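You operate a simulated robot arm through the tools that you are given. There is no shell and no other tool. Be economical: measure what you need, move in short steps, check, and stop when the job is done.

Carry out the task below with a simulated two-armed robot. There is one attempt and no reset: what you move stays moved.

TASK
Take the cap off the numbered bottle that says "59" on the top of the folding table and lay it down there.
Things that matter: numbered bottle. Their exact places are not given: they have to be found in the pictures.

It is judged by the outcome, as a careful person would: the job done as asked, and still so three seconds after it is handed in. It fails if anything else is knocked over, pushed out of place, dropped, spilled or broken. Lids that push on must go on centred and level and be pressed home; caps that screw on are set level and turned clockwise until they are tight.

THE ROBOT
Two 7-joint arms with two-finger parallel grippers on one trunk, on a base that drives. Base frame: it is fixed to the floor where the robot stands at the start and does not move with it; the origin is under the middle of the robot, x ahead of it, y to its left, z up; the surface under the hand at the start is at about z = 0.74. Lengths are in m, angles in degrees, forces in N, time in s.
The left shoulder is at the start at [0.05, 0.161, 1.098], the right one opposite. With the tool pointing down near the work surface each hand reaches from about 0.1 to 0.68 m from the robot's upright axis, wherever it stands, measured 20 degrees to its own side. Payload 3.43 kg a hand.
Tool frame (each hand has its own): the origin (TCP) lies between the finger pads and is the grasp point; the fingertips stand 0.03 m ahead of it; z points along the fingers, y is the line along which they close. The gripper opens to 0.094 m. The fingers are 0.028 m wide and 0.01 m thick; the gripper's body (0.05 by 0.096 m) begins 0.055 m behind the TCP.
Orientation is that of the tool frame in the base frame, as [roll, pitch, yaw] about the fixed x, y, z axes, in that order (R = Rz(yaw) Ry(pitch) Rx(roll)). With the fingers straight down and closing along the base's y, the tool's x points along the base's -x, its y along +y and its z along -z.

THE INTERFACE
- The arms move only by the tool move_arm. It takes "left_motion", "right_motion" or both (then of equal length, played together; a hand with none holds still); each is text: rows parted by semicolons, each of 7 numbers parted by spaces: the gripper command, from -1 (fully open) to 1 (shut), values between in proportion, then the shift along the tool's x, y, z in m, then the turn, a rotation vector about the tool's x, y, z in degrees. In form: hand dx dy dz rx ry rz; .... A call has 1 to 20 rows; each row is the pose to reach, as a shift and turn from the pose commanded when the call began, along the tool's axes at that moment. Each row takes 0.2 s and may step no farther than 0.05 m and 8.6 degrees from the row before; otherwise, or with a gripper value out of range, the whole call is refused. Where a pose cannot be reached the arm comes as near as it can. A force on the tool above 40 N (or 10 N above the force at the start of the call, whichever is more), or a blocked arm, ends the call early, and 0.2 s more pass. The fingers move at their own pace (about 0.045 m/s each) and stop on an object; they squeeze with about 34 N. The grip force told is the motor's: it shows also when the fingers shut on nothing. Time passes only in rows, and 0.2 s behind the last, so rows that repeat a pose let the fingers close. It gives the time, the measured TCP pose, the force on the tool (base axes), the opening and the grip force at its end, in the units of the frame above (readings bear some noise), with the torque about the TCP (base axes, N m) and any sound that the robot's microphone picked up, and new pictures: "show" is both (left out), scene, wrist or none (wrist: the cameras of the hands that moved).
- Cameras (640 x 400 px; columns grow to the right, rows downward): "scene" is now at [0.118, -0.0293, 1.2298]; the picture's right is [-0.35, -0.94, 0.00], its down [-0.50, 0.19, -0.85] and it looks along [0.79, -0.30, -0.53] (base axes); focal length 214 px, centre (320, 200). "left" rides on the left gripper at [0.076, -0.014, -0.102] in its tool frame; the picture's right is [0.18, 0.98, 0.00], its down [-0.75, 0.14, -0.64] and it looks along [-0.63, 0.12, 0.77] (tool axes); focal length 243 px, centre (320, 200). "right" rides on the right gripper at [0.076, 0.014, -0.103] in its tool frame; the picture's right is [-0.18, 0.98, 0.00], its down [-0.75, -0.14, -0.64] and it looks along [-0.63, -0.12, 0.77] (tool axes); focal length 243 px, centre (320, 200).
- slide_trunk(by): slides the trunk up (or, below 0, down) by that many m; the arms and the scene camera ride with it, the base frame stays. It gives what a move gives, with no picture.
- roll_base(legs): drives the robot by 1 to 6 legs, each [ahead, left, turn to the left] in m, m and degrees, along the robot's own axes; the way and the turn of a leg run together, so that a leg with both is an arc; at most 1.5 m and 180 degrees a leg. The arms and the cameras ride along, it lands a little off, and it stops where it bumps. It gives what a move gives, and a new picture of the scene camera.
- pan_tilt(pan, tilt): turns the head with the scene camera to pan (to the left, within 80 degrees either way) and tilt (down, from -29 to 69), counted from straight ahead of the robot. It gives what a move gives, and a new picture of the scene camera.
- measure_at(camera, pixels): for up to 12 pixels [column, row] of the newest picture of that camera ("zoom" is the newest enlarged one), the place [x, y, z] in the base frame of the surface seen there, good to about 0.002 m, but the place of the scene camera against the robot may be out by one fixed shift of up to 0.012 m in any direction. The clock stands still meanwhile.
- zoom(camera, box): a new picture of the part [left, top, right, bottom] of that camera's present view, enlarged. The clock stands still meanwhile.
- close_job(): hands the job in; it is judged then, once.

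Work in short steps. Measure before you move; look again where a grasp or a placing could have gone wrong, and mend it. You have 80 turns and 260 pictures in all, those below and enlarged ones among them. Open the grippers and draw the arms clear of the work before you hand the job in, unless the task says otherwise; then end with one line.

The tools are called after "Request:" by a JSON object that holds its "fn" and its "kwargs". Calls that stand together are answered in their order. move_arm: Moves the arms, as the interface text tells. Its arguments: {"type":"object","properties":{"left_motion":{"type":"string"},"right_motion":{"type":"string"},"show":{"type":"string","enum":["both","scene","wrist","none"]}},"required":[]} The other tools are called the same way: slide_trunk (by) slides the trunk up or down; roll_base (legs) drives the base; pan_tilt (pan, tilt) turns the head that bears the scene camera; measure_at (camera, pixels) gives the place of the surface under pixels of a picture; zoom (camera, box) takes an enlarged picture of a part of a camera's view; close_job () hands the job in.

At the start:

```text
clock: 0.0
left_eef_pos: [0.4077, 0.0499, 1.1439]
left_tcp_rot: [180.0, 0.0, -180.0]
left_wrist_force: [-0.4, 0.1, 0.6]
left_moment: [-0.01, 0.0, -0.01]
left_finger_gap: 0.094
left_grasp_force: 0.1
right_eef_pos: [0.3754, -0.2953, 1.1465]
right_tcp_rot: [180.0, 0.0, -180.0]
right_wrist_force: [-0.1, -0.2, 0.5]
right_moment: [-0.04, 0.01, 0.0]
right_finger_gap: 0.0941
right_grasp_force: 0.0
trunk travel left (down, up): [-0.125, 0.142]
robot x, y, heading: [-0.0014, -0.0021, 0.1]
head pan, tilt: [-20.6, 32.2]
```

scene: 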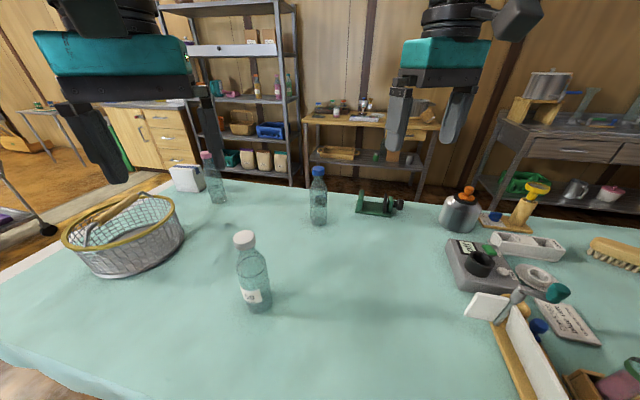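
right: 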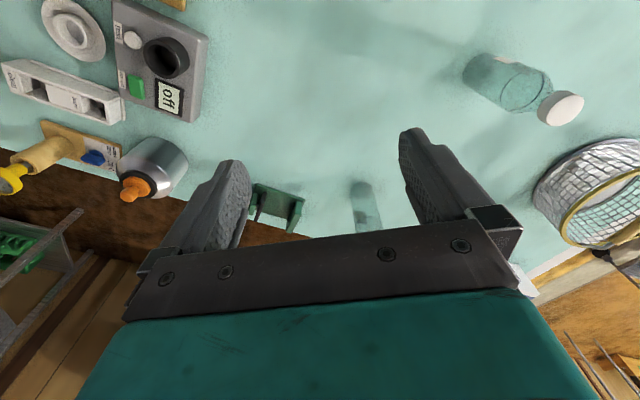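
left: 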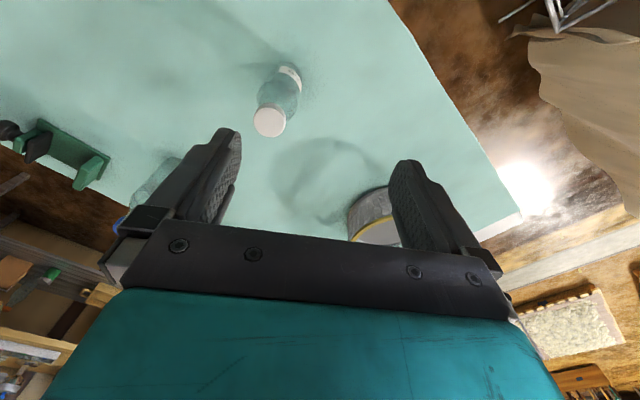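

Three bottles stand on the table: white cap (250,270), blue cap (318,195), pink cap (213,178). I zoom in on each to read the labels.

Request:
{"fn": "zoom", "kwargs": {"camera": "scene", "box": [210, 220, 306, 320]}}

Request:
{"fn": "zoom", "kwargs": {"camera": "scene", "box": [285, 160, 349, 230]}}

Request:
{"fn": "zoom", "kwargs": {"camera": "scene", "box": [180, 145, 244, 209]}}

```text
4.00 times, centred on (258, 270) of scene
```

zoom: 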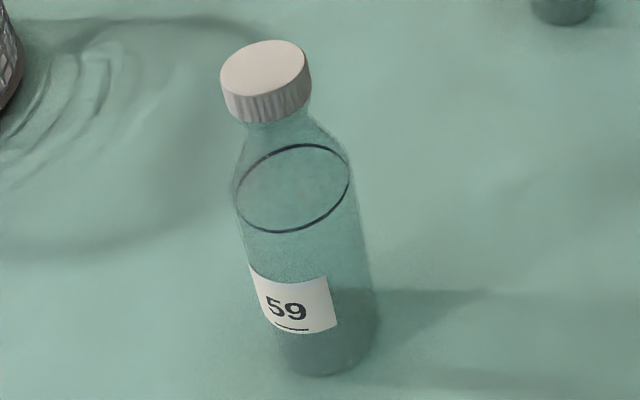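

```text
5.71 times, centred on (317, 195) of scene
```

zoom: 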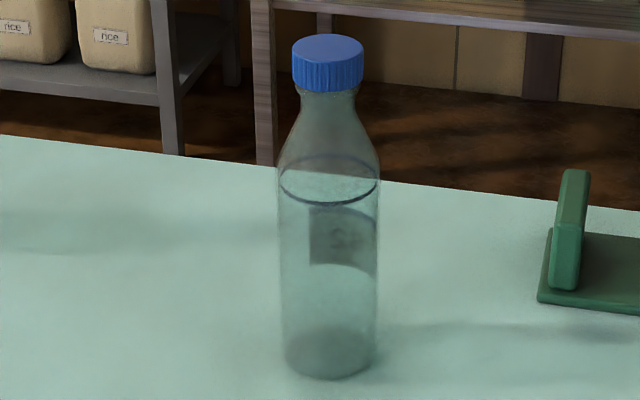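

```text
6.25 times, centred on (212, 177) of scene
```

zoom: 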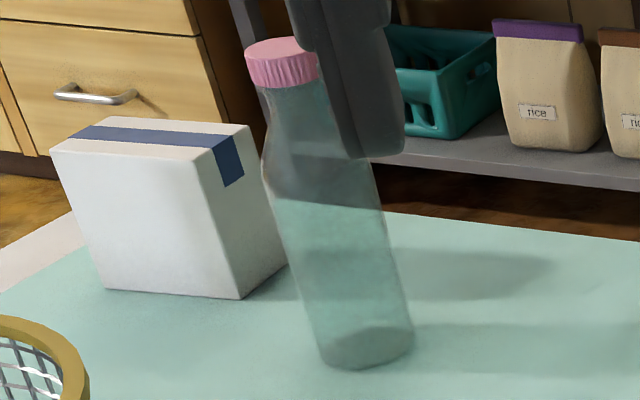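

The white-capped bottle is "59", with liquid in it. I measure its cap, body and base, plus the neighbours.

Request:
{"fn": "measure_at", "kwargs": {"camera": "scene", "pixels": [[244, 237], [239, 246], [251, 246], [236, 239], [253, 235], [250, 275], [255, 296], [263, 310], [253, 316], [290, 310], [180, 240], [320, 222]]}}

Request:
{"fn": "measure_at", "kwargs": {"camera": "left", "pixels": [[269, 121], [256, 121], [283, 121], [269, 108], [269, 134], [280, 95], [293, 80]]}}

Request:
{"fn": "zoom", "kwargs": {"camera": "left", "box": [230, 50, 326, 150]}}

```text
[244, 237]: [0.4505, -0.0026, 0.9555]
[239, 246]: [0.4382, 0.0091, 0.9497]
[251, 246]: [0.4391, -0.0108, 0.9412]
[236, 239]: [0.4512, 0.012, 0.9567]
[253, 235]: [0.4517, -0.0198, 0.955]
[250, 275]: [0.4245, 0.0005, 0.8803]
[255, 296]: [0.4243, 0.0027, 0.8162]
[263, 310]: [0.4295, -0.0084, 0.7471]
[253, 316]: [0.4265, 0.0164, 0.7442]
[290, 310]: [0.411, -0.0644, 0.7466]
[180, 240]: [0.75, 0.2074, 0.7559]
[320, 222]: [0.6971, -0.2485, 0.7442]
```

```text
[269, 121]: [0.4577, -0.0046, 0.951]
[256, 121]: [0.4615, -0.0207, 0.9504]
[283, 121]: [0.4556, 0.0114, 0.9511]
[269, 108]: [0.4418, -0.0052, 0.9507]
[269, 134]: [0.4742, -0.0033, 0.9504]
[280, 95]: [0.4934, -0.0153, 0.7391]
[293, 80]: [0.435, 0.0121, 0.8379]
```

```text
4.00 times, centred on (278, 100) of left
```

zoom: 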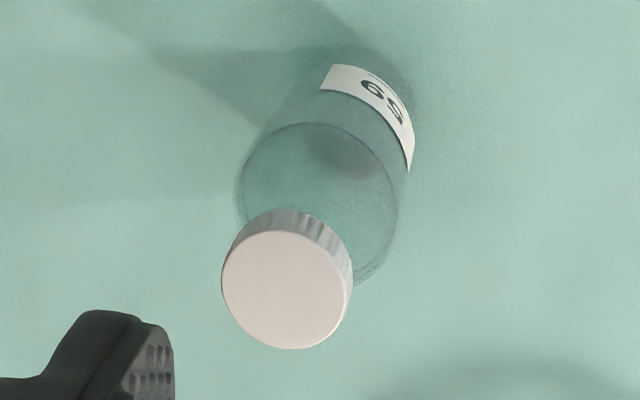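

Wrist view puts the cap axis at about (0.458, -0.0045), top z 0.951, diameter 0.032. The right hand will hold the body from the right at z≈0.85, and the left unscrews from above. First I yaw the right hand 50° and lower it to a clear spot.

Request:
{"fn": "move_arm", "kwargs": {"right_motion": "-1 0.0025 0.0125 0.028 0 0 -8.34; -1 0.005 0.025 0.056 0 0 -16.67; -1 0.0075 0.0375 0.084 0 0 -25; -1 0.01 0.05 0.112 0 0 -33.3; -1 0.0125 0.0625 0.14 0 0 -41.7; -1 0.015 0.075 0.166 0 0 -50; -1 0.015 0.075 0.166 0 0 -50", "show": "none"}}

```text
clock: 1.6
left_eef_pos: [0.4062, 0.0501, 1.1425]
left_tcp_rot: [-180.0, 0.1, 180.0]
left_wrist_force: [-0.1, -0.3, -0.4]
left_moment: [-0.05, -0.01, 0.02]
left_finger_gap: 0.0938
left_grasp_force: 0.0
right_eef_pos: [0.3608, -0.217, 0.9812]
right_tcp_rot: [-180.0, 0.1, -129.9]
right_wrist_force: [-0.6, -0.3, 0.5]
right_moment: [-0.01, 0.04, -0.05]
right_finger_gap: 0.0938
right_grasp_force: 0.1
trunk travel left (down, up): [-0.125, 0.142]
robot x, y, heading: [-0.0033, 0.0006, 0.0]
head pan, tilt: [-20.6, 32.2]
```

Reached as commanded. Now I pitch the right hand up 60° about tool y, keeping the TCP in place.

Request:
{"fn": "move_arm", "kwargs": {"right_motion": "-1 0 0 0 0 -7.5 0; -1 0 0 0 0 -15 0; -1 0 0 0 0 -22.5 0; -1 0 0 0 0 -30 0; -1 0 0 0 0 -37.5 0; -1 0 0 0 0 -45 0; -1 0 0 0 0 -52.5 0; -1 0 0 0 0 -60 0; -1 0 0 0 0 -60 0"}}

```text
clock: 3.6
left_eef_pos: [0.4065, 0.0491, 1.1437]
left_tcp_rot: [-179.9, 0.0, 179.9]
left_wrist_force: [0.0, 0.4, -0.6]
left_moment: [0.0, -0.01, -0.03]
left_finger_gap: 0.0943
left_grasp_force: 0.0
right_eef_pos: [0.3704, -0.1557, 0.9701]
right_tcp_rot: [179.9, 55.7, -125.6]
right_wrist_force: [1.5, -0.2, -0.6]
right_moment: [0.0, 0.01, 0.03]
right_finger_gap: 0.094
right_grasp_force: 0.1
right hand out of reach, approached as far as the arm can: row 4, 5, 6, 7, 8
trunk travel left (down, up): [-0.125, 0.142]
robot x, y, heading: [-0.0012, -0.0019, -0.2]
head pan, tilt: [-20.6, 32.2]
```

scene: 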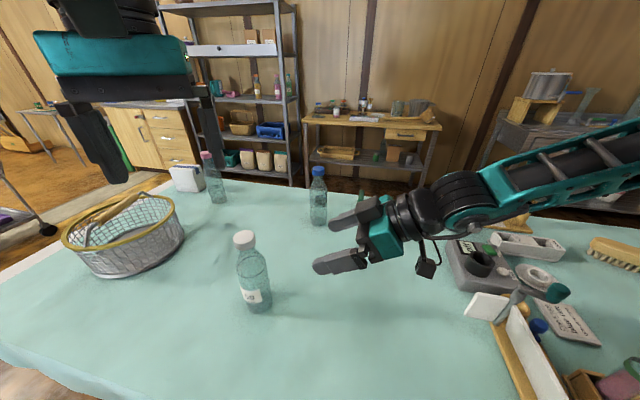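
right: 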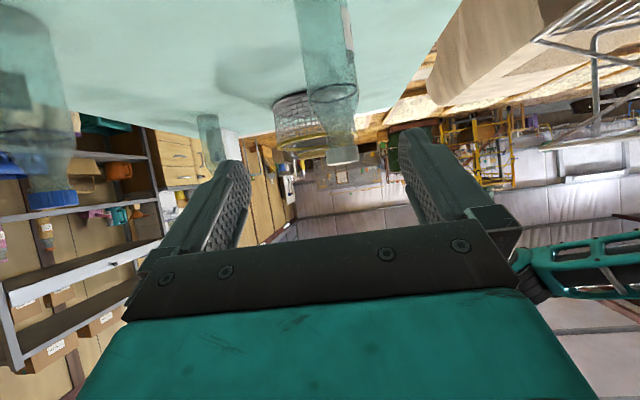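

Orientation achieved is about 34° below level, heading 54°, which is usable. Now I slide mostly along the tool axis to a pre-grasp 0.13 m from the bottle axis.

Request:
{"fn": "move_arm", "kwargs": {"right_motion": "-1 0 0.004 0.02 0 0 0; -1 0 0.008 0.04 0 0 0; -1 0 0.012 0.06 0 0 0; -1 0.001 0.017 0.08 0 0 0; -1 0.001 0.017 0.08 0 0 0"}}

```text
clock: 4.8
left_eef_pos: [0.4068, 0.0503, 1.1436]
left_tcp_rot: [-180.0, -0.1, 180.0]
left_wrist_force: [-0.6, 0.4, 0.3]
left_moment: [0.02, 0.0, -0.04]
left_finger_gap: 0.0941
left_grasp_force: 0.1
right_eef_pos: [0.3926, -0.1558, 0.9393]
right_tcp_rot: [-179.9, 59.9, -130.0]
right_wrist_force: [0.3, -0.2, -0.8]
right_moment: [0.02, -0.01, -0.01]
right_finger_gap: 0.0941
right_grasp_force: 0.0
trunk travel left (down, up): [-0.125, 0.142]
robot x, y, heading: [-0.0028, 0.0013, -0.1]
head pan, tilt: [-20.6, 32.2]
```

scene: 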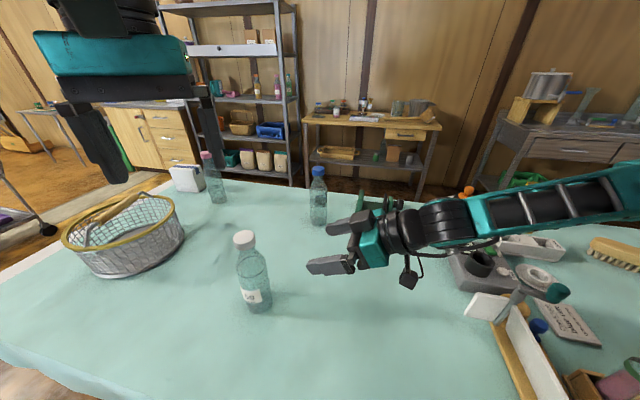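
right: 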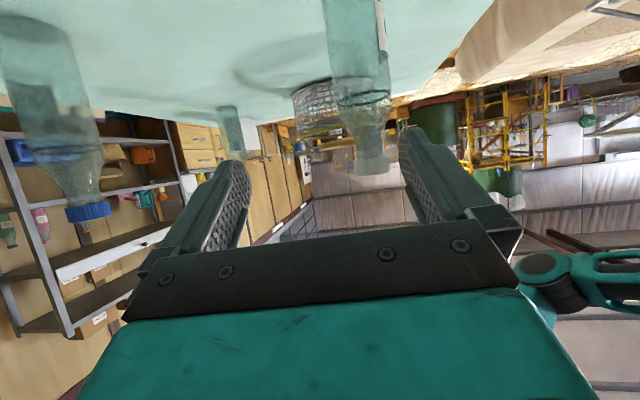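

Now exactly at pitch 60, yaw 50. I shift laterally 0.047 along tool y, then forward 0.05 to the pre-grasp.

Request:
{"fn": "move_arm", "kwargs": {"right_motion": "-1 -0.001 0.016 0 0 0 0; -1 -0.002 0.032 0 0 0 0; -1 -0.002 0.047 0 0 0 0; -1 -0.002 0.047 0.025 0 0 0; -1 -0.002 0.047 0.05 0 0 0; -1 -0.002 0.047 0.05 0 0 0"}}

```text
clock: 6.2
left_eef_pos: [0.4067, 0.0501, 1.143]
left_tcp_rot: [180.0, 0.0, 180.0]
left_wrist_force: [0.2, 0.4, 0.5]
left_moment: [-0.04, 0.0, 0.03]
left_finger_gap: 0.094
left_grasp_force: 0.0
right_eef_pos: [0.3886, -0.1036, 0.9392]
right_tcp_rot: [180.0, 59.8, -130.1]
right_wrist_force: [-0.4, -0.9, -0.1]
right_moment: [-0.01, -0.01, 0.01]
right_finger_gap: 0.0939
right_grasp_force: 0.0
right hand out of reach, approached as far as the arm can: row 3, 4, 5, 6
trunk travel left (down, up): [-0.125, 0.142]
robot x, y, heading: [0.0017, -0.0, -0.0]
head pan, tilt: [-20.6, 32.2]
```

scene: 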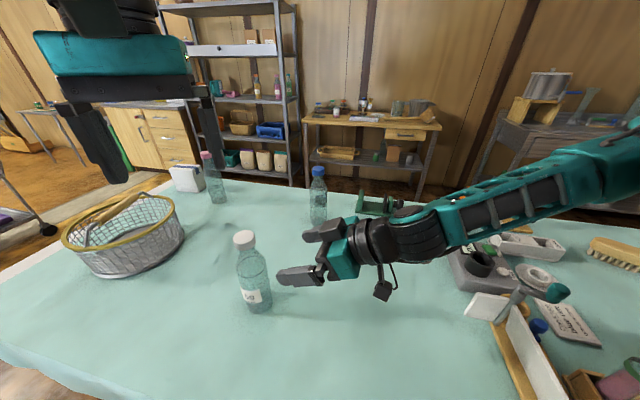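
right: 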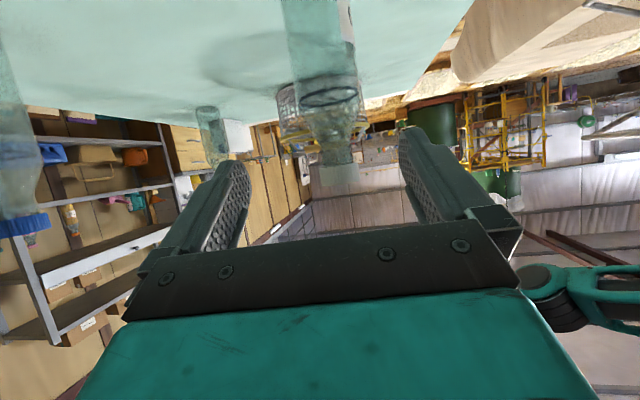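

Slightly short of the commanded pose, but lateral error is only ~1 cm. I advance 0.04 further along the tool axis and check whether it becomes reachable.

Request:
{"fn": "move_arm", "kwargs": {"right_motion": "-1 0 0 0.02 0 0 0; -1 0 0 0.04 0 0 0; -1 0 0 0.04 0 0 0"}}

```text
clock: 7.0
left_eef_pos: [0.406, 0.0506, 1.1434]
left_tcp_rot: [179.9, 0.0, -180.0]
left_wrist_force: [-0.4, 0.6, 0.7]
left_moment: [0.01, -0.02, -0.01]
left_finger_gap: 0.094
left_grasp_force: 0.0
right_eef_pos: [0.4135, -0.0842, 0.9446]
right_tcp_rot: [179.9, 59.9, -130.0]
right_wrist_force: [-0.3, -0.3, -0.4]
right_moment: [0.01, 0.0, 0.0]
right_finger_gap: 0.0941
right_grasp_force: 0.2
right hand out of reach, approached as far as the arm can: row 1, 2, 3
trunk travel left (down, up): [-0.125, 0.142]
robot x, y, heading: [-0.0016, 0.002, -0.1]
head pan, tilt: [-20.6, 32.2]
```

scene: 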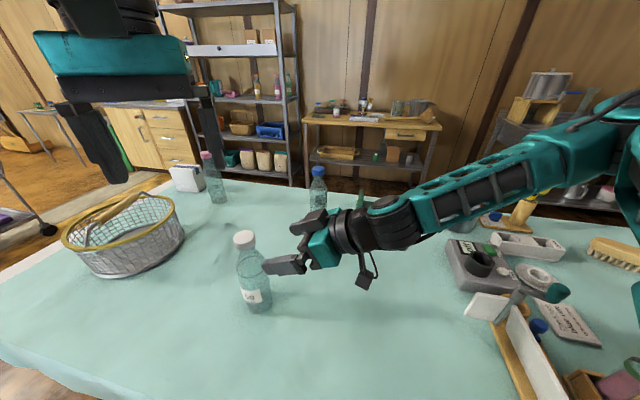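
right: 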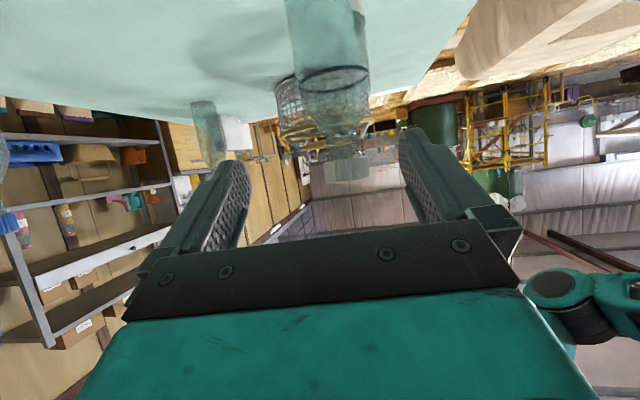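

The hand can't get lower from this shoulder height (z 0.945 vs ~0.89 commanded). Fingertips are still ~4 cm from the bottle and the left hand has clearance, so I lower the trunk 0.085.

Request:
{"fn": "slide_trunk", "kwargs": {"by": -0.085}}

```text
clock: 8.2
left_eef_pos: [0.4076, 0.0504, 1.0585]
left_tcp_rot: [-180.0, 0.0, 179.9]
left_wrist_force: [-0.1, -0.4, -1.2]
left_moment: [-0.02, 0.01, -0.04]
left_finger_gap: 0.0941
left_grasp_force: 0.2
right_eef_pos: [0.413, -0.0842, 0.8599]
right_tcp_rot: [180.0, 59.8, -130.0]
right_wrist_force: [0.3, 0.7, -0.8]
right_moment: [0.0, 0.01, -0.02]
right_finger_gap: 0.0938
right_grasp_force: 0.1
trunk travel left (down, up): [-0.04, 0.227]
robot x, y, heading: [0.0012, 0.0026, -0.1]
head pan, tilt: [-20.6, 32.2]
```

Right hand is at z 0.86. A small move tells me what the commanded pose now is.

Request:
{"fn": "move_arm", "kwargs": {"right_motion": "-1 -0.015 0 0 0 0 0; -1 -0.03 0 0 0 0 0; -1 -0.03 0 0 0 0 0"}}

```text
clock: 9.0
left_eef_pos: [0.4077, 0.0497, 1.0581]
left_tcp_rot: [-180.0, 0.1, -179.9]
left_wrist_force: [-0.3, -0.6, 0.4]
left_moment: [-0.01, 0.0, -0.06]
left_finger_gap: 0.0939
left_grasp_force: 0.0
right_eef_pos: [0.4238, -0.0724, 0.8868]
right_tcp_rot: [-180.0, 59.8, -130.0]
right_wrist_force: [0.8, -0.3, -0.1]
right_moment: [-0.03, -0.02, 0.01]
right_finger_gap: 0.094
right_grasp_force: 0.0
trunk travel left (down, up): [-0.04, 0.227]
robot x, y, heading: [0.0024, -0.0015, -0.0]
head pan, tilt: [-20.6, 32.2]
```

scene: 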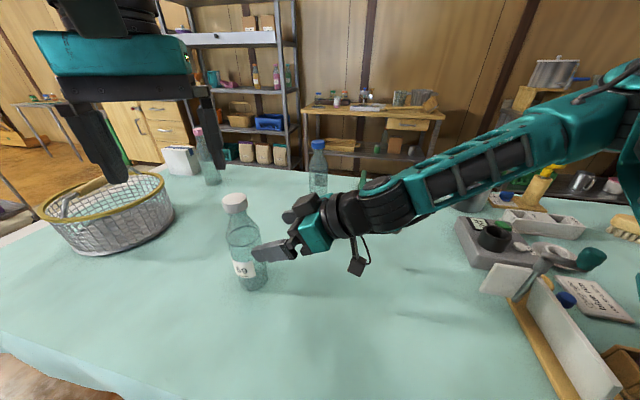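
right: 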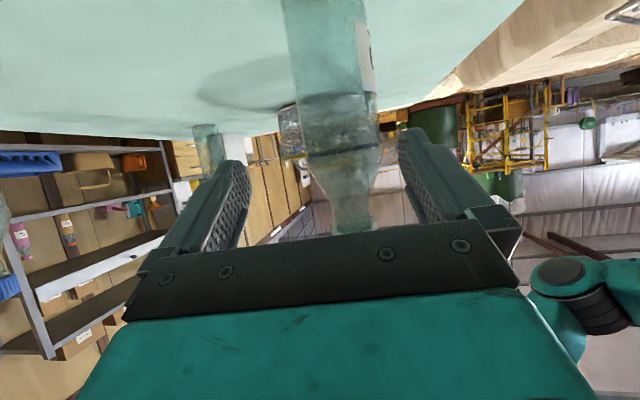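

The commanded pose now follows the measured one. I centre laterally by 0.0175, then advance 0.08 onto the bottle, fingers open.

Request:
{"fn": "move_arm", "kwargs": {"right_motion": "-1 -0.002 0.009 0 0 0 0; -1 -0.005 0.0175 0 0 0 0; -1 -0.005 0.0175 0.02 0 0 0; -1 -0.005 0.0175 0.04 0 0 0; -1 -0.005 0.0175 0.04 0 0 0"}}

```text
clock: 10.2
left_eef_pos: [0.4069, 0.0485, 1.0575]
left_tcp_rot: [-180.0, 0.1, -180.0]
left_wrist_force: [-0.4, -0.8, -0.5]
left_moment: [0.0, 0.01, -0.03]
left_finger_gap: 0.0941
left_grasp_force: 0.0
right_eef_pos: [0.4358, -0.0325, 0.8685]
right_tcp_rot: [-180.0, 59.8, -130.0]
right_wrist_force: [-0.8, -0.6, -0.6]
right_moment: [0.0, -0.01, -0.02]
right_finger_gap: 0.0938
right_grasp_force: 0.1
trunk travel left (down, up): [-0.04, 0.227]
robot x, y, heading: [-0.0003, -0.0005, 0.2]
head pan, tilt: [-20.6, 32.2]
```

scene: 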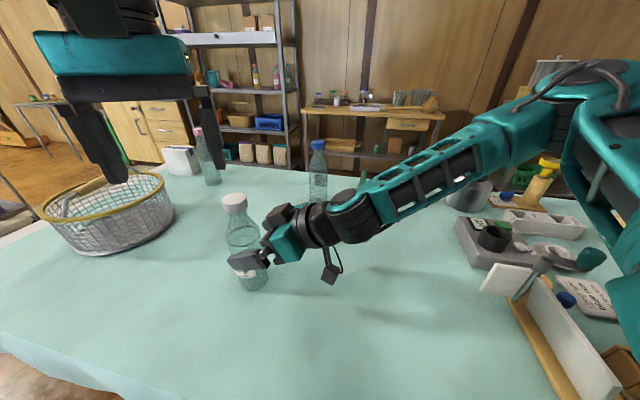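
right: 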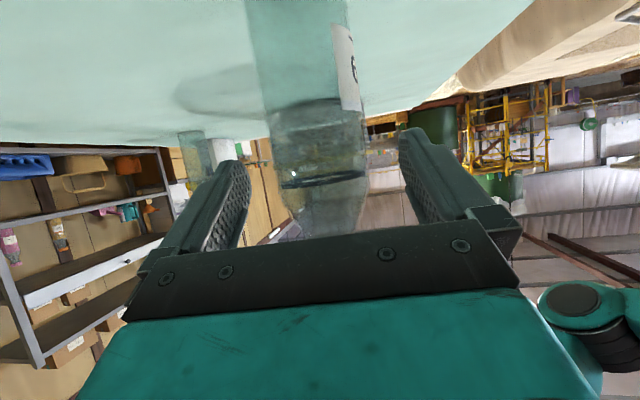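

Aligned within 1 mm laterally. Advancing the last 0.04.

Request:
{"fn": "move_arm", "kwargs": {"right_motion": "-1 0 0.001 0.02 0 0 0; -1 0 0.001 0.038 0 0 0; -1 0 0.001 0.038 0 0 0"}}

```text
clock: 11.0
left_eef_pos: [0.407, 0.0509, 1.0586]
left_tcp_rot: [-180.0, -0.1, -180.0]
left_wrist_force: [1.3, -0.3, 0.2]
left_moment: [-0.01, -0.03, 0.02]
left_finger_gap: 0.0938
left_grasp_force: 0.0
right_eef_pos: [0.4574, -0.0088, 0.8681]
right_tcp_rot: [179.9, 59.4, -129.9]
right_wrist_force: [-0.3, 0.2, 0.1]
right_moment: [-0.01, -0.01, -0.01]
right_finger_gap: 0.0939
right_grasp_force: 0.0
right hand out of reach, approached as far as the arm can: row 1, 2, 3
trunk travel left (down, up): [-0.04, 0.227]
robot x, y, heading: [-0.0001, 0.0, -0.2]
head pan, tilt: [-20.6, 32.2]
```

scene: 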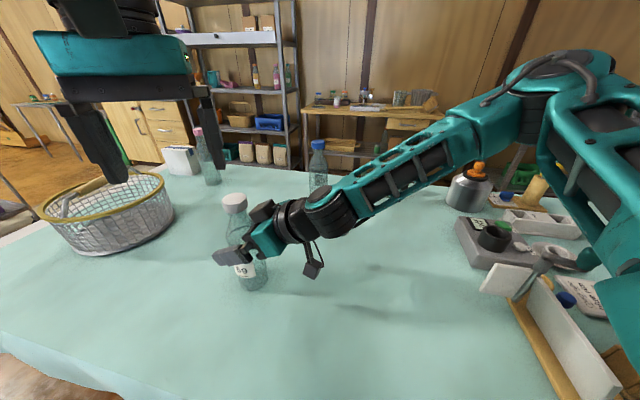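
right: 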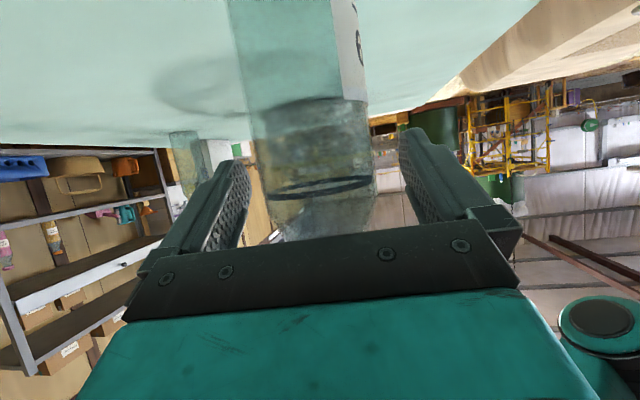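

TCP is around the bottle at z 0.868, slightly high; I drop the trunk 0.02 to grip the straight part of the body.

Request:
{"fn": "slide_trunk", "kwargs": {"by": -0.02}}

Request:
{"fn": "zoom", "kwargs": {"camera": "scene", "box": [190, 170, 318, 300]}}

Request:
{"fn": "zoom", "kwargs": {"camera": "left", "box": [0, 0, 640, 400]}}

```text
clock: 11.7
left_eef_pos: [0.4059, 0.0495, 1.0372]
left_tcp_rot: [180.0, 0.0, 179.9]
left_wrist_force: [0.9, 0.3, -0.6]
left_moment: [0.0, 0.0, 0.03]
left_finger_gap: 0.0938
left_grasp_force: 0.0
right_eef_pos: [0.4566, -0.0077, 0.8477]
right_tcp_rot: [-179.9, 59.5, -130.0]
right_wrist_force: [0.1, -0.3, 0.0]
right_moment: [-0.01, 0.0, -0.03]
right_finger_gap: 0.094
right_grasp_force: 0.0
trunk travel left (down, up): [-0.02, 0.247]
robot x, y, heading: [0.0022, 0.0009, -0.1]
head pan, tilt: [-20.6, 32.2]
```

```text
3.08 times, centred on (254, 235) of scene
```

zoom: 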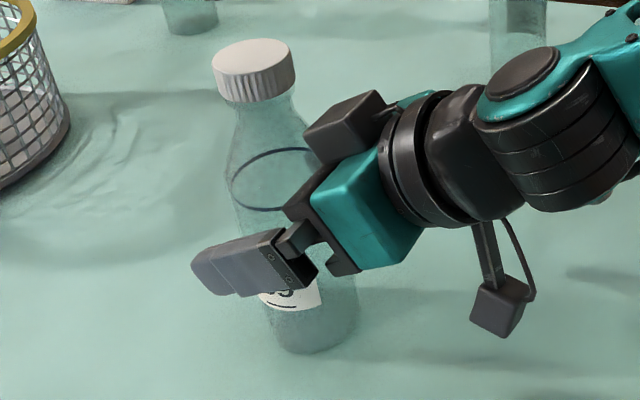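

```text
1.00 times, centred on (320, 200) of left (not enlarged: the box is as wide or as high as the picture)
```

zoom: 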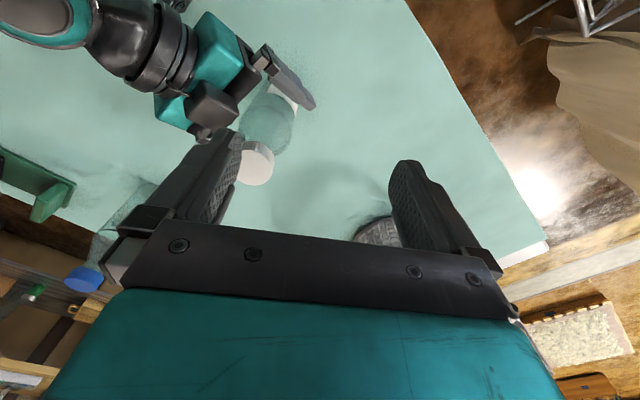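

Fingers straddle the body, centred within ~1 mm. Closing the right gripper.

Request:
{"fn": "move_arm", "kwargs": {"right_motion": "1 0 0 0 0 0 0; 1 0 0 0 0 0 0; 1 0 0 0 0 0 0; 1 0 0 0 0 0 0; 1 0 0 0 0 0 0", "show": "both"}}

Request:
{"fn": "zoom", "kwargs": {"camera": "left", "box": [180, 80, 340, 180]}}

Request:
{"fn": "measure_at", "kwargs": {"camera": "left", "pixels": [[256, 170], [258, 164], [265, 170], [256, 178], [245, 172]]}}

```text
clock: 12.9
left_eef_pos: [0.4067, 0.0515, 1.0378]
left_tcp_rot: [180.0, 0.0, -179.9]
left_wrist_force: [0.6, 0.2, 0.9]
left_moment: [0.01, 0.0, 0.0]
left_finger_gap: 0.0939
left_grasp_force: 0.0
right_eef_pos: [0.4564, -0.0086, 0.8495]
right_tcp_rot: [-179.9, 59.5, -129.9]
right_wrist_force: [0.0, 0.7, 0.4]
right_moment: [0.03, -0.06, -0.03]
right_finger_gap: 0.0625
right_grasp_force: 34.3
trunk travel left (down, up): [-0.02, 0.247]
robot x, y, heading: [-0.0037, -0.0011, -0.0]
head pan, tilt: [-20.6, 32.2]
```

scene: 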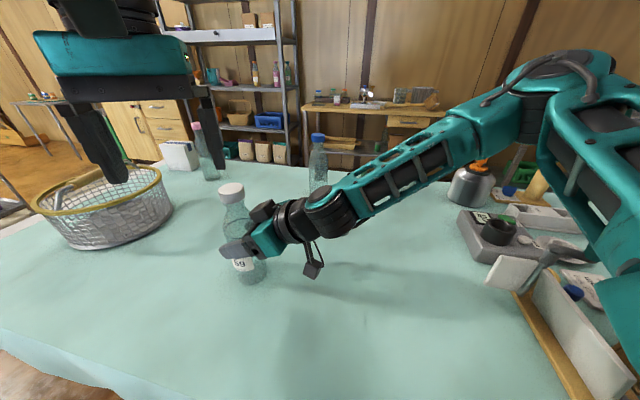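
right: 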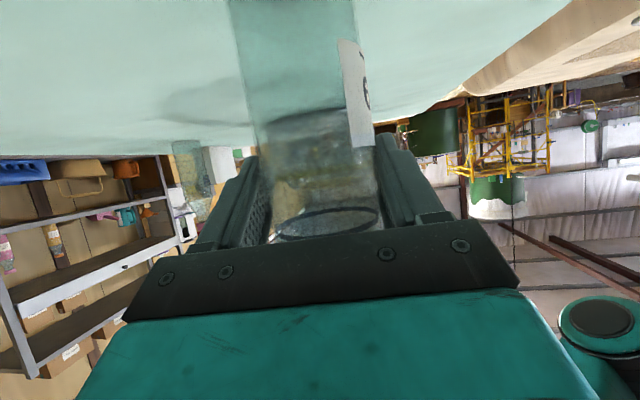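

```text
4.00 times, centred on (260, 130) of left
```

zoom: 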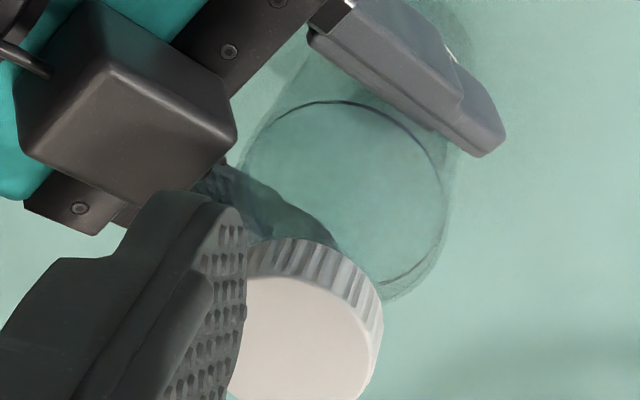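

```text
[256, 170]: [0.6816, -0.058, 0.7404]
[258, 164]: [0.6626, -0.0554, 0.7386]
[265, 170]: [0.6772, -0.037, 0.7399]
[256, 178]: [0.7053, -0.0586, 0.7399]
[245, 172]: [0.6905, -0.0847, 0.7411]
```

Grip is solid (gap 0.0625, 34 N). The left picture used for measuring was stale, so I measure the cap in the newest zoom.

Request:
{"fn": "measure_at", "kwargs": {"camera": "zoom", "pixels": [[300, 330], [246, 282], [365, 345], [300, 398], [310, 280], [374, 320], [355, 290], [278, 282]]}}

```text
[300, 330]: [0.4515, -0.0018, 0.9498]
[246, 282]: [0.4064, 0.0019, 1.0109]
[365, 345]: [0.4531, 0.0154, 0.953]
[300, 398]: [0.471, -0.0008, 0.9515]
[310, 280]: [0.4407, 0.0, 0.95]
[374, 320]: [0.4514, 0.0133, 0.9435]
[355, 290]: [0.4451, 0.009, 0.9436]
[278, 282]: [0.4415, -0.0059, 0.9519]
```

Cap centre still ≈(0.457, -0.004). I check the height of the dark block on the right hand near the left fingers' path.

Request:
{"fn": "measure_at", "kwargs": {"camera": "zoom", "pixels": [[110, 66], [60, 100], [150, 110], [225, 120], [120, 180], [300, 200], [40, 10]]}}

```text
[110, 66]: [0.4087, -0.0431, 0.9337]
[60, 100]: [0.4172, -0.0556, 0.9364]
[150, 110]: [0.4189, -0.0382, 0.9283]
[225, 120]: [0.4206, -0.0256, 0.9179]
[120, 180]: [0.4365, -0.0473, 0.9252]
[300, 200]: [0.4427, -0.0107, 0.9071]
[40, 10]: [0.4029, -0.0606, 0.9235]
```

Block top is z≤0.936, so I keep left fingertips ≥0.938. Moving the left hand over the cap at the present height, with a 0.061 opening.

Request:
{"fn": "move_arm", "kwargs": {"left_motion": "-0.3 -0.017 -0.018 0 0 0 0; -0.3 -0.034 -0.037 0 0 0 0; -0.3 -0.0503 -0.0555 0 0 0 0; -0.3 -0.0503 -0.0555 0 0 0 0"}}

Request:
{"fn": "zoom", "kwargs": {"camera": "left", "box": [200, 80, 400, 240]}}

```text
clock: 13.9
left_eef_pos: [0.458, -0.0051, 1.0376]
left_tcp_rot: [180.0, 0.0, -180.0]
left_wrist_force: [-0.3, -0.6, -0.8]
left_moment: [-0.03, 0.01, 0.0]
left_finger_gap: 0.061
left_grasp_force: 0.1
right_eef_pos: [0.4576, -0.0083, 0.8487]
right_tcp_rot: [180.0, 59.6, -130.0]
right_wrist_force: [0.0, 0.4, -0.2]
right_moment: [0.08, -0.05, -0.02]
right_finger_gap: 0.0623
right_grasp_force: 34.0
trunk travel left (down, up): [-0.02, 0.247]
robot x, y, heading: [0.0016, -0.005, 0.4]
head pan, tilt: [-20.6, 32.2]
```

scene: 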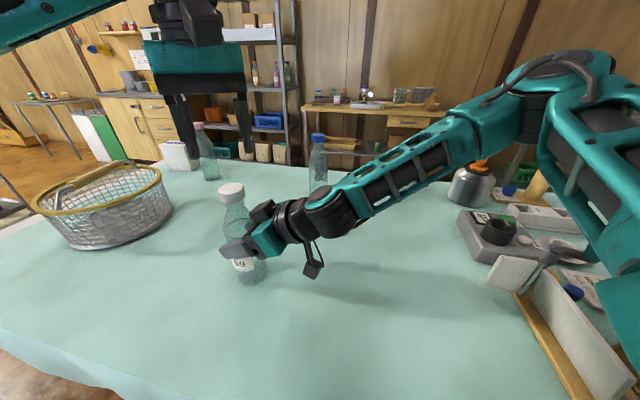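
left: 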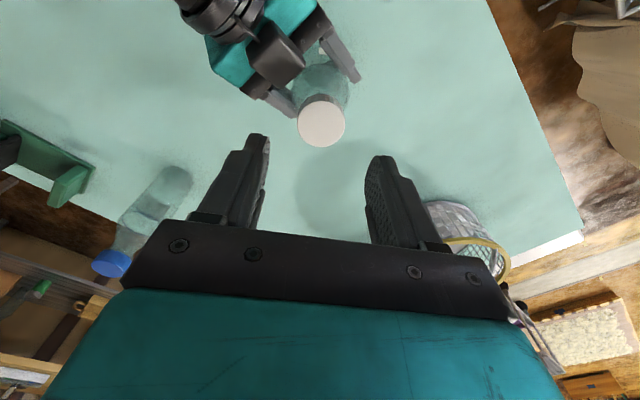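

```text
2.50 times, centred on (300, 160) of left
```

zoom: 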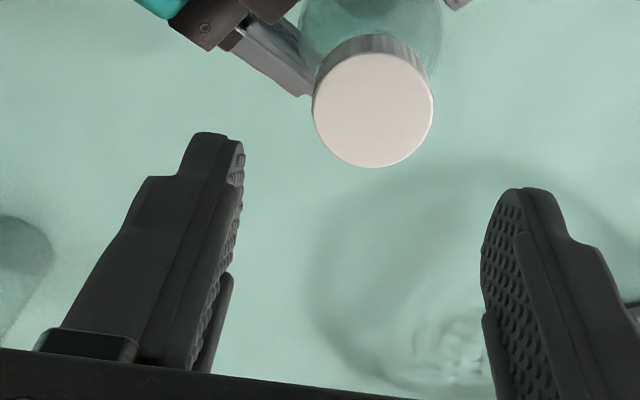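

Full view of the cap disc now, zoom (312–434, 53–167). I measure its edges for the precise centre and top height.

Request:
{"fn": "measure_at", "kwargs": {"camera": "zoom", "pixels": [[373, 110], [318, 110], [428, 110], [373, 58], [373, 163], [373, 45], [350, 42], [395, 45]]}}

```text
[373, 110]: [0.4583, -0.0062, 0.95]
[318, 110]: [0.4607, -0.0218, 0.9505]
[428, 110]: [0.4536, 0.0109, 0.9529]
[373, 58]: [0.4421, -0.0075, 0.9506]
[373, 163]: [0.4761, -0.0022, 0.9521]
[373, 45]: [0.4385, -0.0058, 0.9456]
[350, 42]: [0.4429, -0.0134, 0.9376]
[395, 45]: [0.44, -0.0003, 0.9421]
```

Cap centre (0.458, -0.0055) matches the TCP. Descending 0.069 to TCP z≈0.968 (fingertips 0.938).

Request:
{"fn": "move_arm", "kwargs": {"left_motion": "-0.3 0 0 0.025 0 0 0; -0.3 0 0 0.05 0 0 0; -0.3 0 0 0.069 0 0 0; -0.3 0 0 0.069 0 0 0"}}

Request:
{"fn": "zoom", "kwargs": {"camera": "scene", "box": [180, 140, 308, 270]}}

```text
clock: 14.9
left_eef_pos: [0.4576, -0.0043, 0.9688]
left_tcp_rot: [180.0, 0.0, -180.0]
left_wrist_force: [0.7, -0.1, -0.5]
left_moment: [-0.01, -0.01, -0.01]
left_finger_gap: 0.0611
left_grasp_force: 0.1
right_eef_pos: [0.4583, -0.0089, 0.8482]
right_tcp_rot: [-180.0, 59.4, -130.0]
right_wrist_force: [0.3, -1.3, 0.3]
right_moment: [0.01, -0.01, 0.0]
right_finger_gap: 0.0619
right_grasp_force: 34.0
trunk travel left (down, up): [-0.02, 0.247]
robot x, y, heading: [0.0005, 0.0008, 0.1]
head pan, tilt: [-20.6, 32.2]
```

scene: 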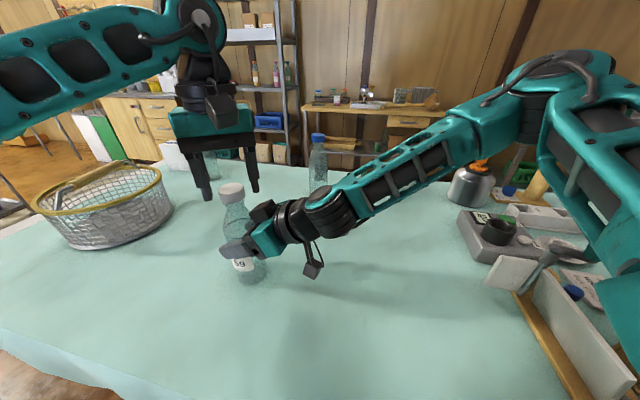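
left: 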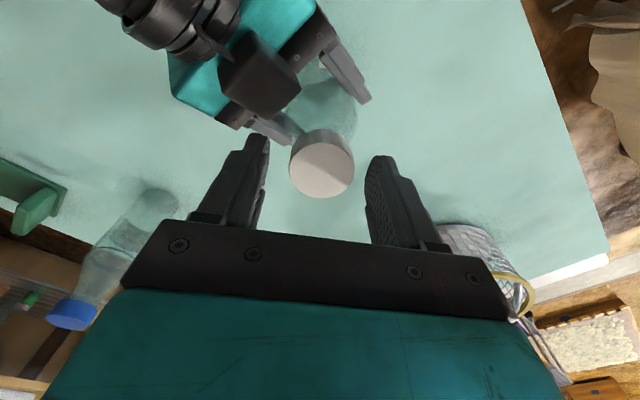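

```text
3.08 times, centred on (244, 205) of scene
```

zoom: 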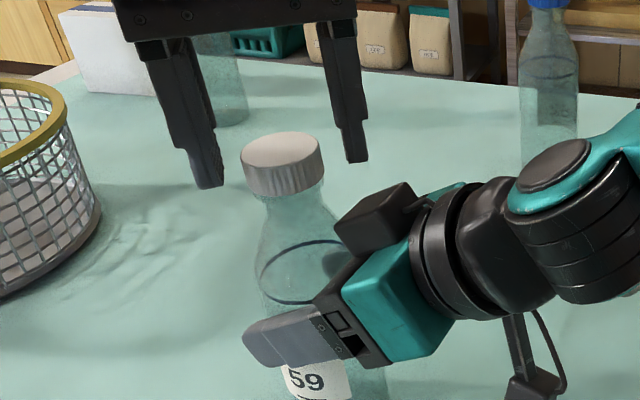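

The tips bracket the cap symmetrically, midpoint at zoom (281,172) on the cap. Closing the left gripper.

Request:
{"fn": "move_arm", "kwargs": {"left_motion": "1 0 0 0 0 0 0; 1 0 0 0 0 0 0; 1 0 0 0 0 0 0; 1 0 0 0 0 0 0", "show": "wrist"}}

```text
clock: 15.9
left_eef_pos: [0.4591, -0.0047, 0.9682]
left_tcp_rot: [179.9, 0.0, -179.9]
left_wrist_force: [2.2, 7.1, -0.1]
left_moment: [0.26, 0.08, 0.09]
left_finger_gap: 0.0366
left_grasp_force: 33.9
right_eef_pos: [0.4584, -0.0087, 0.848]
right_tcp_rot: [-179.9, 59.5, -129.9]
right_wrist_force: [-1.7, -6.2, 0.7]
right_moment: [0.54, -0.3, -0.14]
right_finger_gap: 0.0623
right_grasp_force: 33.5
trunk travel left (down, up): [-0.02, 0.247]
robot x, y, heading: [0.0014, -0.0015, -0.0]
head pan, tilt: [-20.6, 32.2]
```

left: 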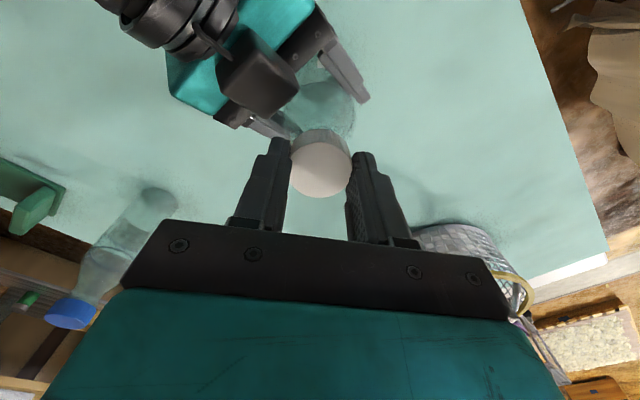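

Cap gripped (0.0366, 34 N) with a small lateral force. Turning counter-clockwise (tool -z) 40° first to see the response.

Request:
{"fn": "move_arm", "kwargs": {"left_motion": "1 0 0.0015 0 0 0 -8; 1 0 0.0015 0 0 0 -16; 1 0 0.0015 0 0 0 -24; 1 0 0.0015 0 0 0 -32; 1 0 0.0015 0 0 0 -40; 1 0 0.0015 0 0 0 -40", "show": "wrist"}}

Request:
{"fn": "zoom", "kwargs": {"camera": "scene", "box": [180, 140, 308, 270]}}

```text
clock: 17.3
left_eef_pos: [0.4572, -0.0034, 0.9698]
left_tcp_rot: [-179.8, 0.1, -139.9]
left_wrist_force: [7.4, -4.0, -1.0]
left_moment: [-0.18, -0.28, -0.03]
left_finger_gap: 0.0366
left_grasp_force: 34.0
right_eef_pos: [0.4561, -0.0077, 0.8482]
right_tcp_rot: [-180.0, 59.5, -129.9]
right_wrist_force: [-7.9, 4.3, 0.6]
right_moment: [-0.34, -0.61, 0.01]
right_finger_gap: 0.062
right_grasp_force: 34.5
trunk travel left (down, up): [-0.02, 0.247]
robot x, y, heading: [-0.0035, -0.0029, 0.1]
head pan, tilt: [-20.6, 32.2]
```

left: 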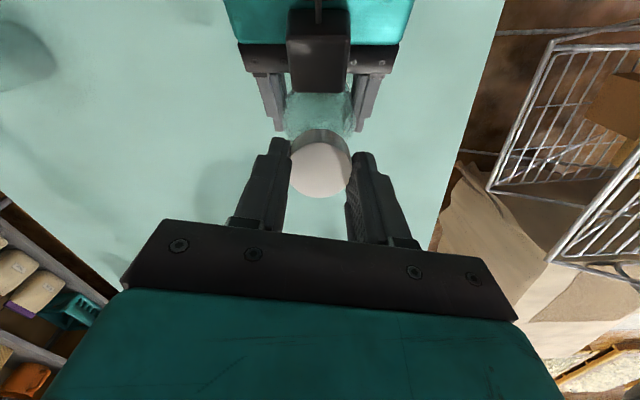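

```text
3.08 times, centred on (244, 205) of scene
```

zoom: 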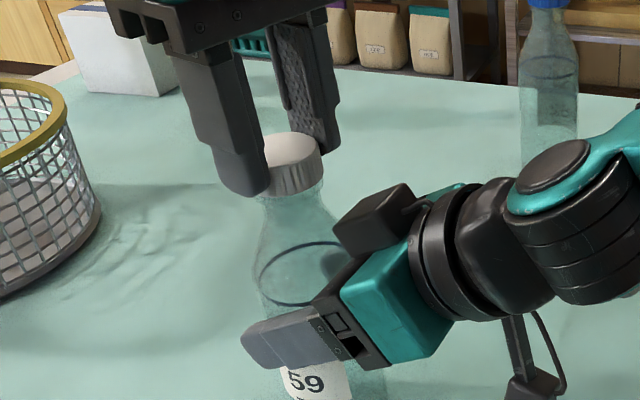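

The hand turned 40° while the label stayed put, so the cap is turning. Continuing another 80° with a slight rise to follow the thread.

Request:
{"fn": "move_arm", "kwargs": {"left_motion": "1 0 0 0 0 0 -8; 1 0 0 0 0 0 -16; 1 0 0 0 0 0 -24; 1 0 0 -0.0005 0 0 -32; 1 0 0 -0.0005 0 0 -40; 1 0 0 -0.0005 0 0 -48; 1 0 0 -0.001 0 0 -56; 1 0 0 -0.001 0 0 -64; 1 0 0 -0.001 0 0 -72; 1 0 0 -0.001 0 0 -80; 1 0 0 -0.001 0 0 -80", "show": "wrist"}}

Request:
{"fn": "zoom", "kwargs": {"camera": "scene", "box": [180, 140, 308, 270]}}

```text
clock: 19.7
left_eef_pos: [0.4577, -0.0026, 0.971]
left_tcp_rot: [-179.8, -0.1, -59.8]
left_wrist_force: [14.8, -6.3, 2.3]
left_moment: [-0.64, -0.76, -0.08]
left_finger_gap: 0.0363
left_grasp_force: 34.3
right_eef_pos: [0.4566, -0.0079, 0.8471]
right_tcp_rot: [180.0, 59.5, -129.9]
right_wrist_force: [-15.0, 8.7, 2.3]
right_moment: [0.12, -0.93, 0.11]
right_finger_gap: 0.0618
right_grasp_force: 34.5
trunk travel left (down, up): [-0.02, 0.247]
robot x, y, heading: [0.001, -0.0015, -0.1]
head pan, tilt: [-20.6, 32.2]
```

left: 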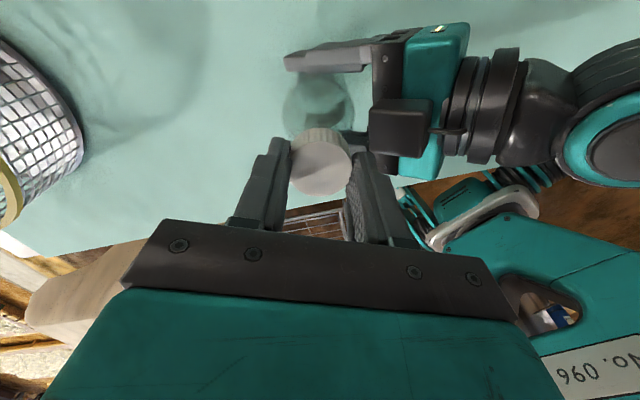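

```text
3.08 times, centred on (244, 205) of scene
```

zoom: 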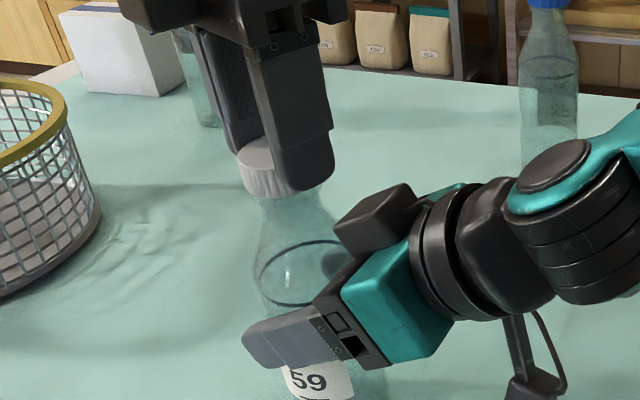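

120° turned, cap following; lateral force of ~15 N shows the TCP is ~3 mm off the axis. I recentre (tool +x 0.003, -y 0.001) and continue 56°.

Request:
{"fn": "move_arm", "kwargs": {"left_motion": "1 0.002 -0.001 0 0 0 0; 1 0.003 -0.001 0 0 0 -8; 1 0.003 -0.001 0 0 0 -16; 1 0.003 -0.001 -0.0005 0 0 -24; 1 0.003 -0.001 -0.0005 0 0 -32; 1 0.003 -0.001 -0.001 0 0 -40; 1 0.003 -0.001 -0.001 0 0 -48; 1 0.003 -0.001 -0.001 0 0 -56; 1 0.003 -0.001 -0.001 0 0 -56", "show": "wrist"}}

Request:
{"fn": "zoom", "kwargs": {"camera": "scene", "box": [180, 140, 308, 270]}}

```text
clock: 21.7
left_eef_pos: [0.4592, -0.0076, 0.9706]
left_tcp_rot: [180.0, 0.1, -4.0]
left_wrist_force: [-0.1, 3.5, 1.9]
left_moment: [0.02, -0.38, 0.0]
left_finger_gap: 0.0366
left_grasp_force: 34.5
right_eef_pos: [0.4574, -0.0085, 0.8472]
right_tcp_rot: [-179.9, 59.5, -130.1]
right_wrist_force: [0.6, -2.7, -0.9]
right_moment: [0.32, 0.43, -0.02]
right_finger_gap: 0.0618
right_grasp_force: 34.8
trunk travel left (down, up): [-0.02, 0.247]
robot x, y, heading: [0.0049, 0.0018, -0.2]
head pan, tilt: [-20.6, 32.2]
```

left: 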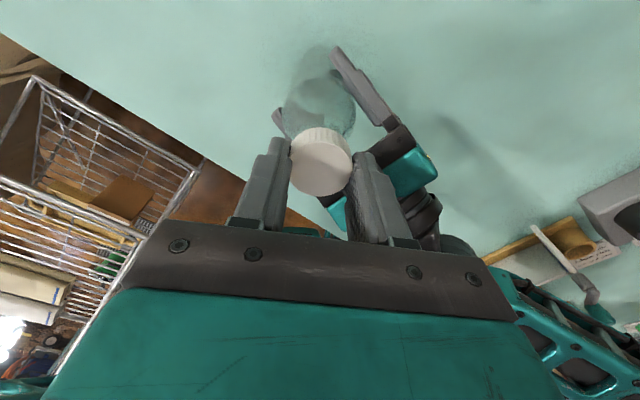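

```text
3.08 times, centred on (244, 205) of scene
```

zoom: 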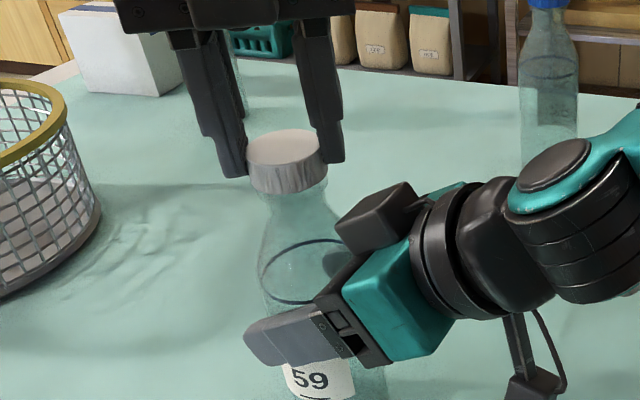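

176° turned, forces low. I test with a 3 mm lift and watch the vertical force.

Request:
{"fn": "move_arm", "kwargs": {"left_motion": "1 0 0 -0.0015 0 0 0; 1 0 0 -0.003 0 0 0; 1 0 0 -0.003 0 0 0", "show": "none"}}

Request:
{"fn": "zoom", "kwargs": {"camera": "scene", "box": [200, 160, 288, 240]}}

```text
clock: 22.5
left_eef_pos: [0.4602, -0.0061, 0.9731]
left_tcp_rot: [-180.0, 0.1, -4.0]
left_wrist_force: [-1.3, 1.6, -6.7]
left_moment: [0.1, -0.21, 0.03]
left_finger_gap: 0.0364
left_grasp_force: 34.1
right_eef_pos: [0.4582, -0.0095, 0.8488]
right_tcp_rot: [-179.9, 59.6, -129.9]
right_wrist_force: [3.1, -0.4, 6.7]
right_moment: [0.15, 0.5, 0.0]
right_finger_gap: 0.0616
right_grasp_force: 34.2
trunk travel left (down, up): [-0.02, 0.247]
robot x, y, heading: [0.001, 0.0007, 0.0]
head pan, tilt: [-20.6, 32.2]
```

```text
5.00 times, centred on (244, 200) of scene
```

zoom: 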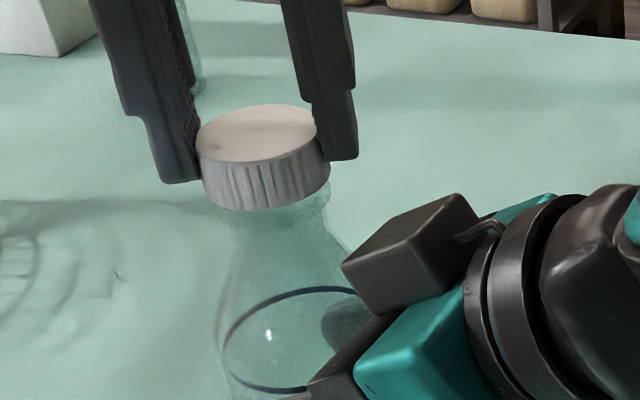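

The pull is transmitted to the right hand (6.7 N), so it's still threaded. I relax and keep turning 72° in the same direction.

Request:
{"fn": "move_arm", "kwargs": {"left_motion": "1 0 0 0.0015 0 0 0; 1 0 0 0.0015 0 0 -8; 1 0 0 0.0015 0 0 -16; 1 0 0 0.0015 0 0 -24; 1 0 0 0.001 0 0 -32; 1 0 0 0.001 0 0 -40; 1 0 0 0.001 0 0 -48; 1 0 0 0.0005 0 0 -56; 1 0 0 0.0005 0 0 -64; 1 0 0 0.0005 0 0 -72; 1 0 0 0.0005 0 0 -72", "show": "wrist"}}

Request:
{"fn": "zoom", "kwargs": {"camera": "scene", "box": [200, 160, 288, 240]}}

```text
clock: 24.9
left_eef_pos: [0.4605, -0.005, 0.9719]
left_tcp_rot: [179.9, 0.0, 68.2]
left_wrist_force: [-1.9, 4.6, -4.3]
left_moment: [0.11, -0.13, -0.02]
left_finger_gap: 0.0366
left_grasp_force: 34.4
right_eef_pos: [0.4576, -0.0091, 0.8478]
right_tcp_rot: [-180.0, 59.5, -130.0]
right_wrist_force: [1.8, -5.5, 3.6]
right_moment: [0.66, 0.35, 0.01]
right_finger_gap: 0.0619
right_grasp_force: 33.6
trunk travel left (down, up): [-0.02, 0.247]
robot x, y, heading: [-0.0023, 0.0018, 0.0]
head pan, tilt: [-20.6, 32.2]
```

left: 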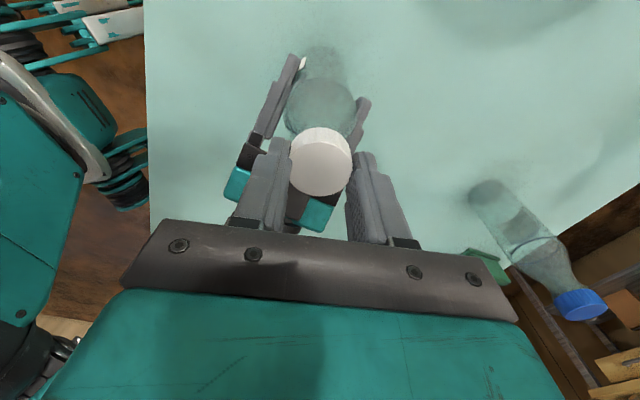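

```text
5.00 times, centred on (244, 200) of scene
```

zoom: 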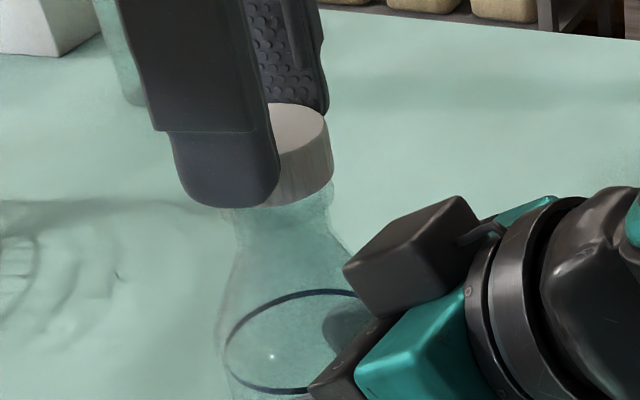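

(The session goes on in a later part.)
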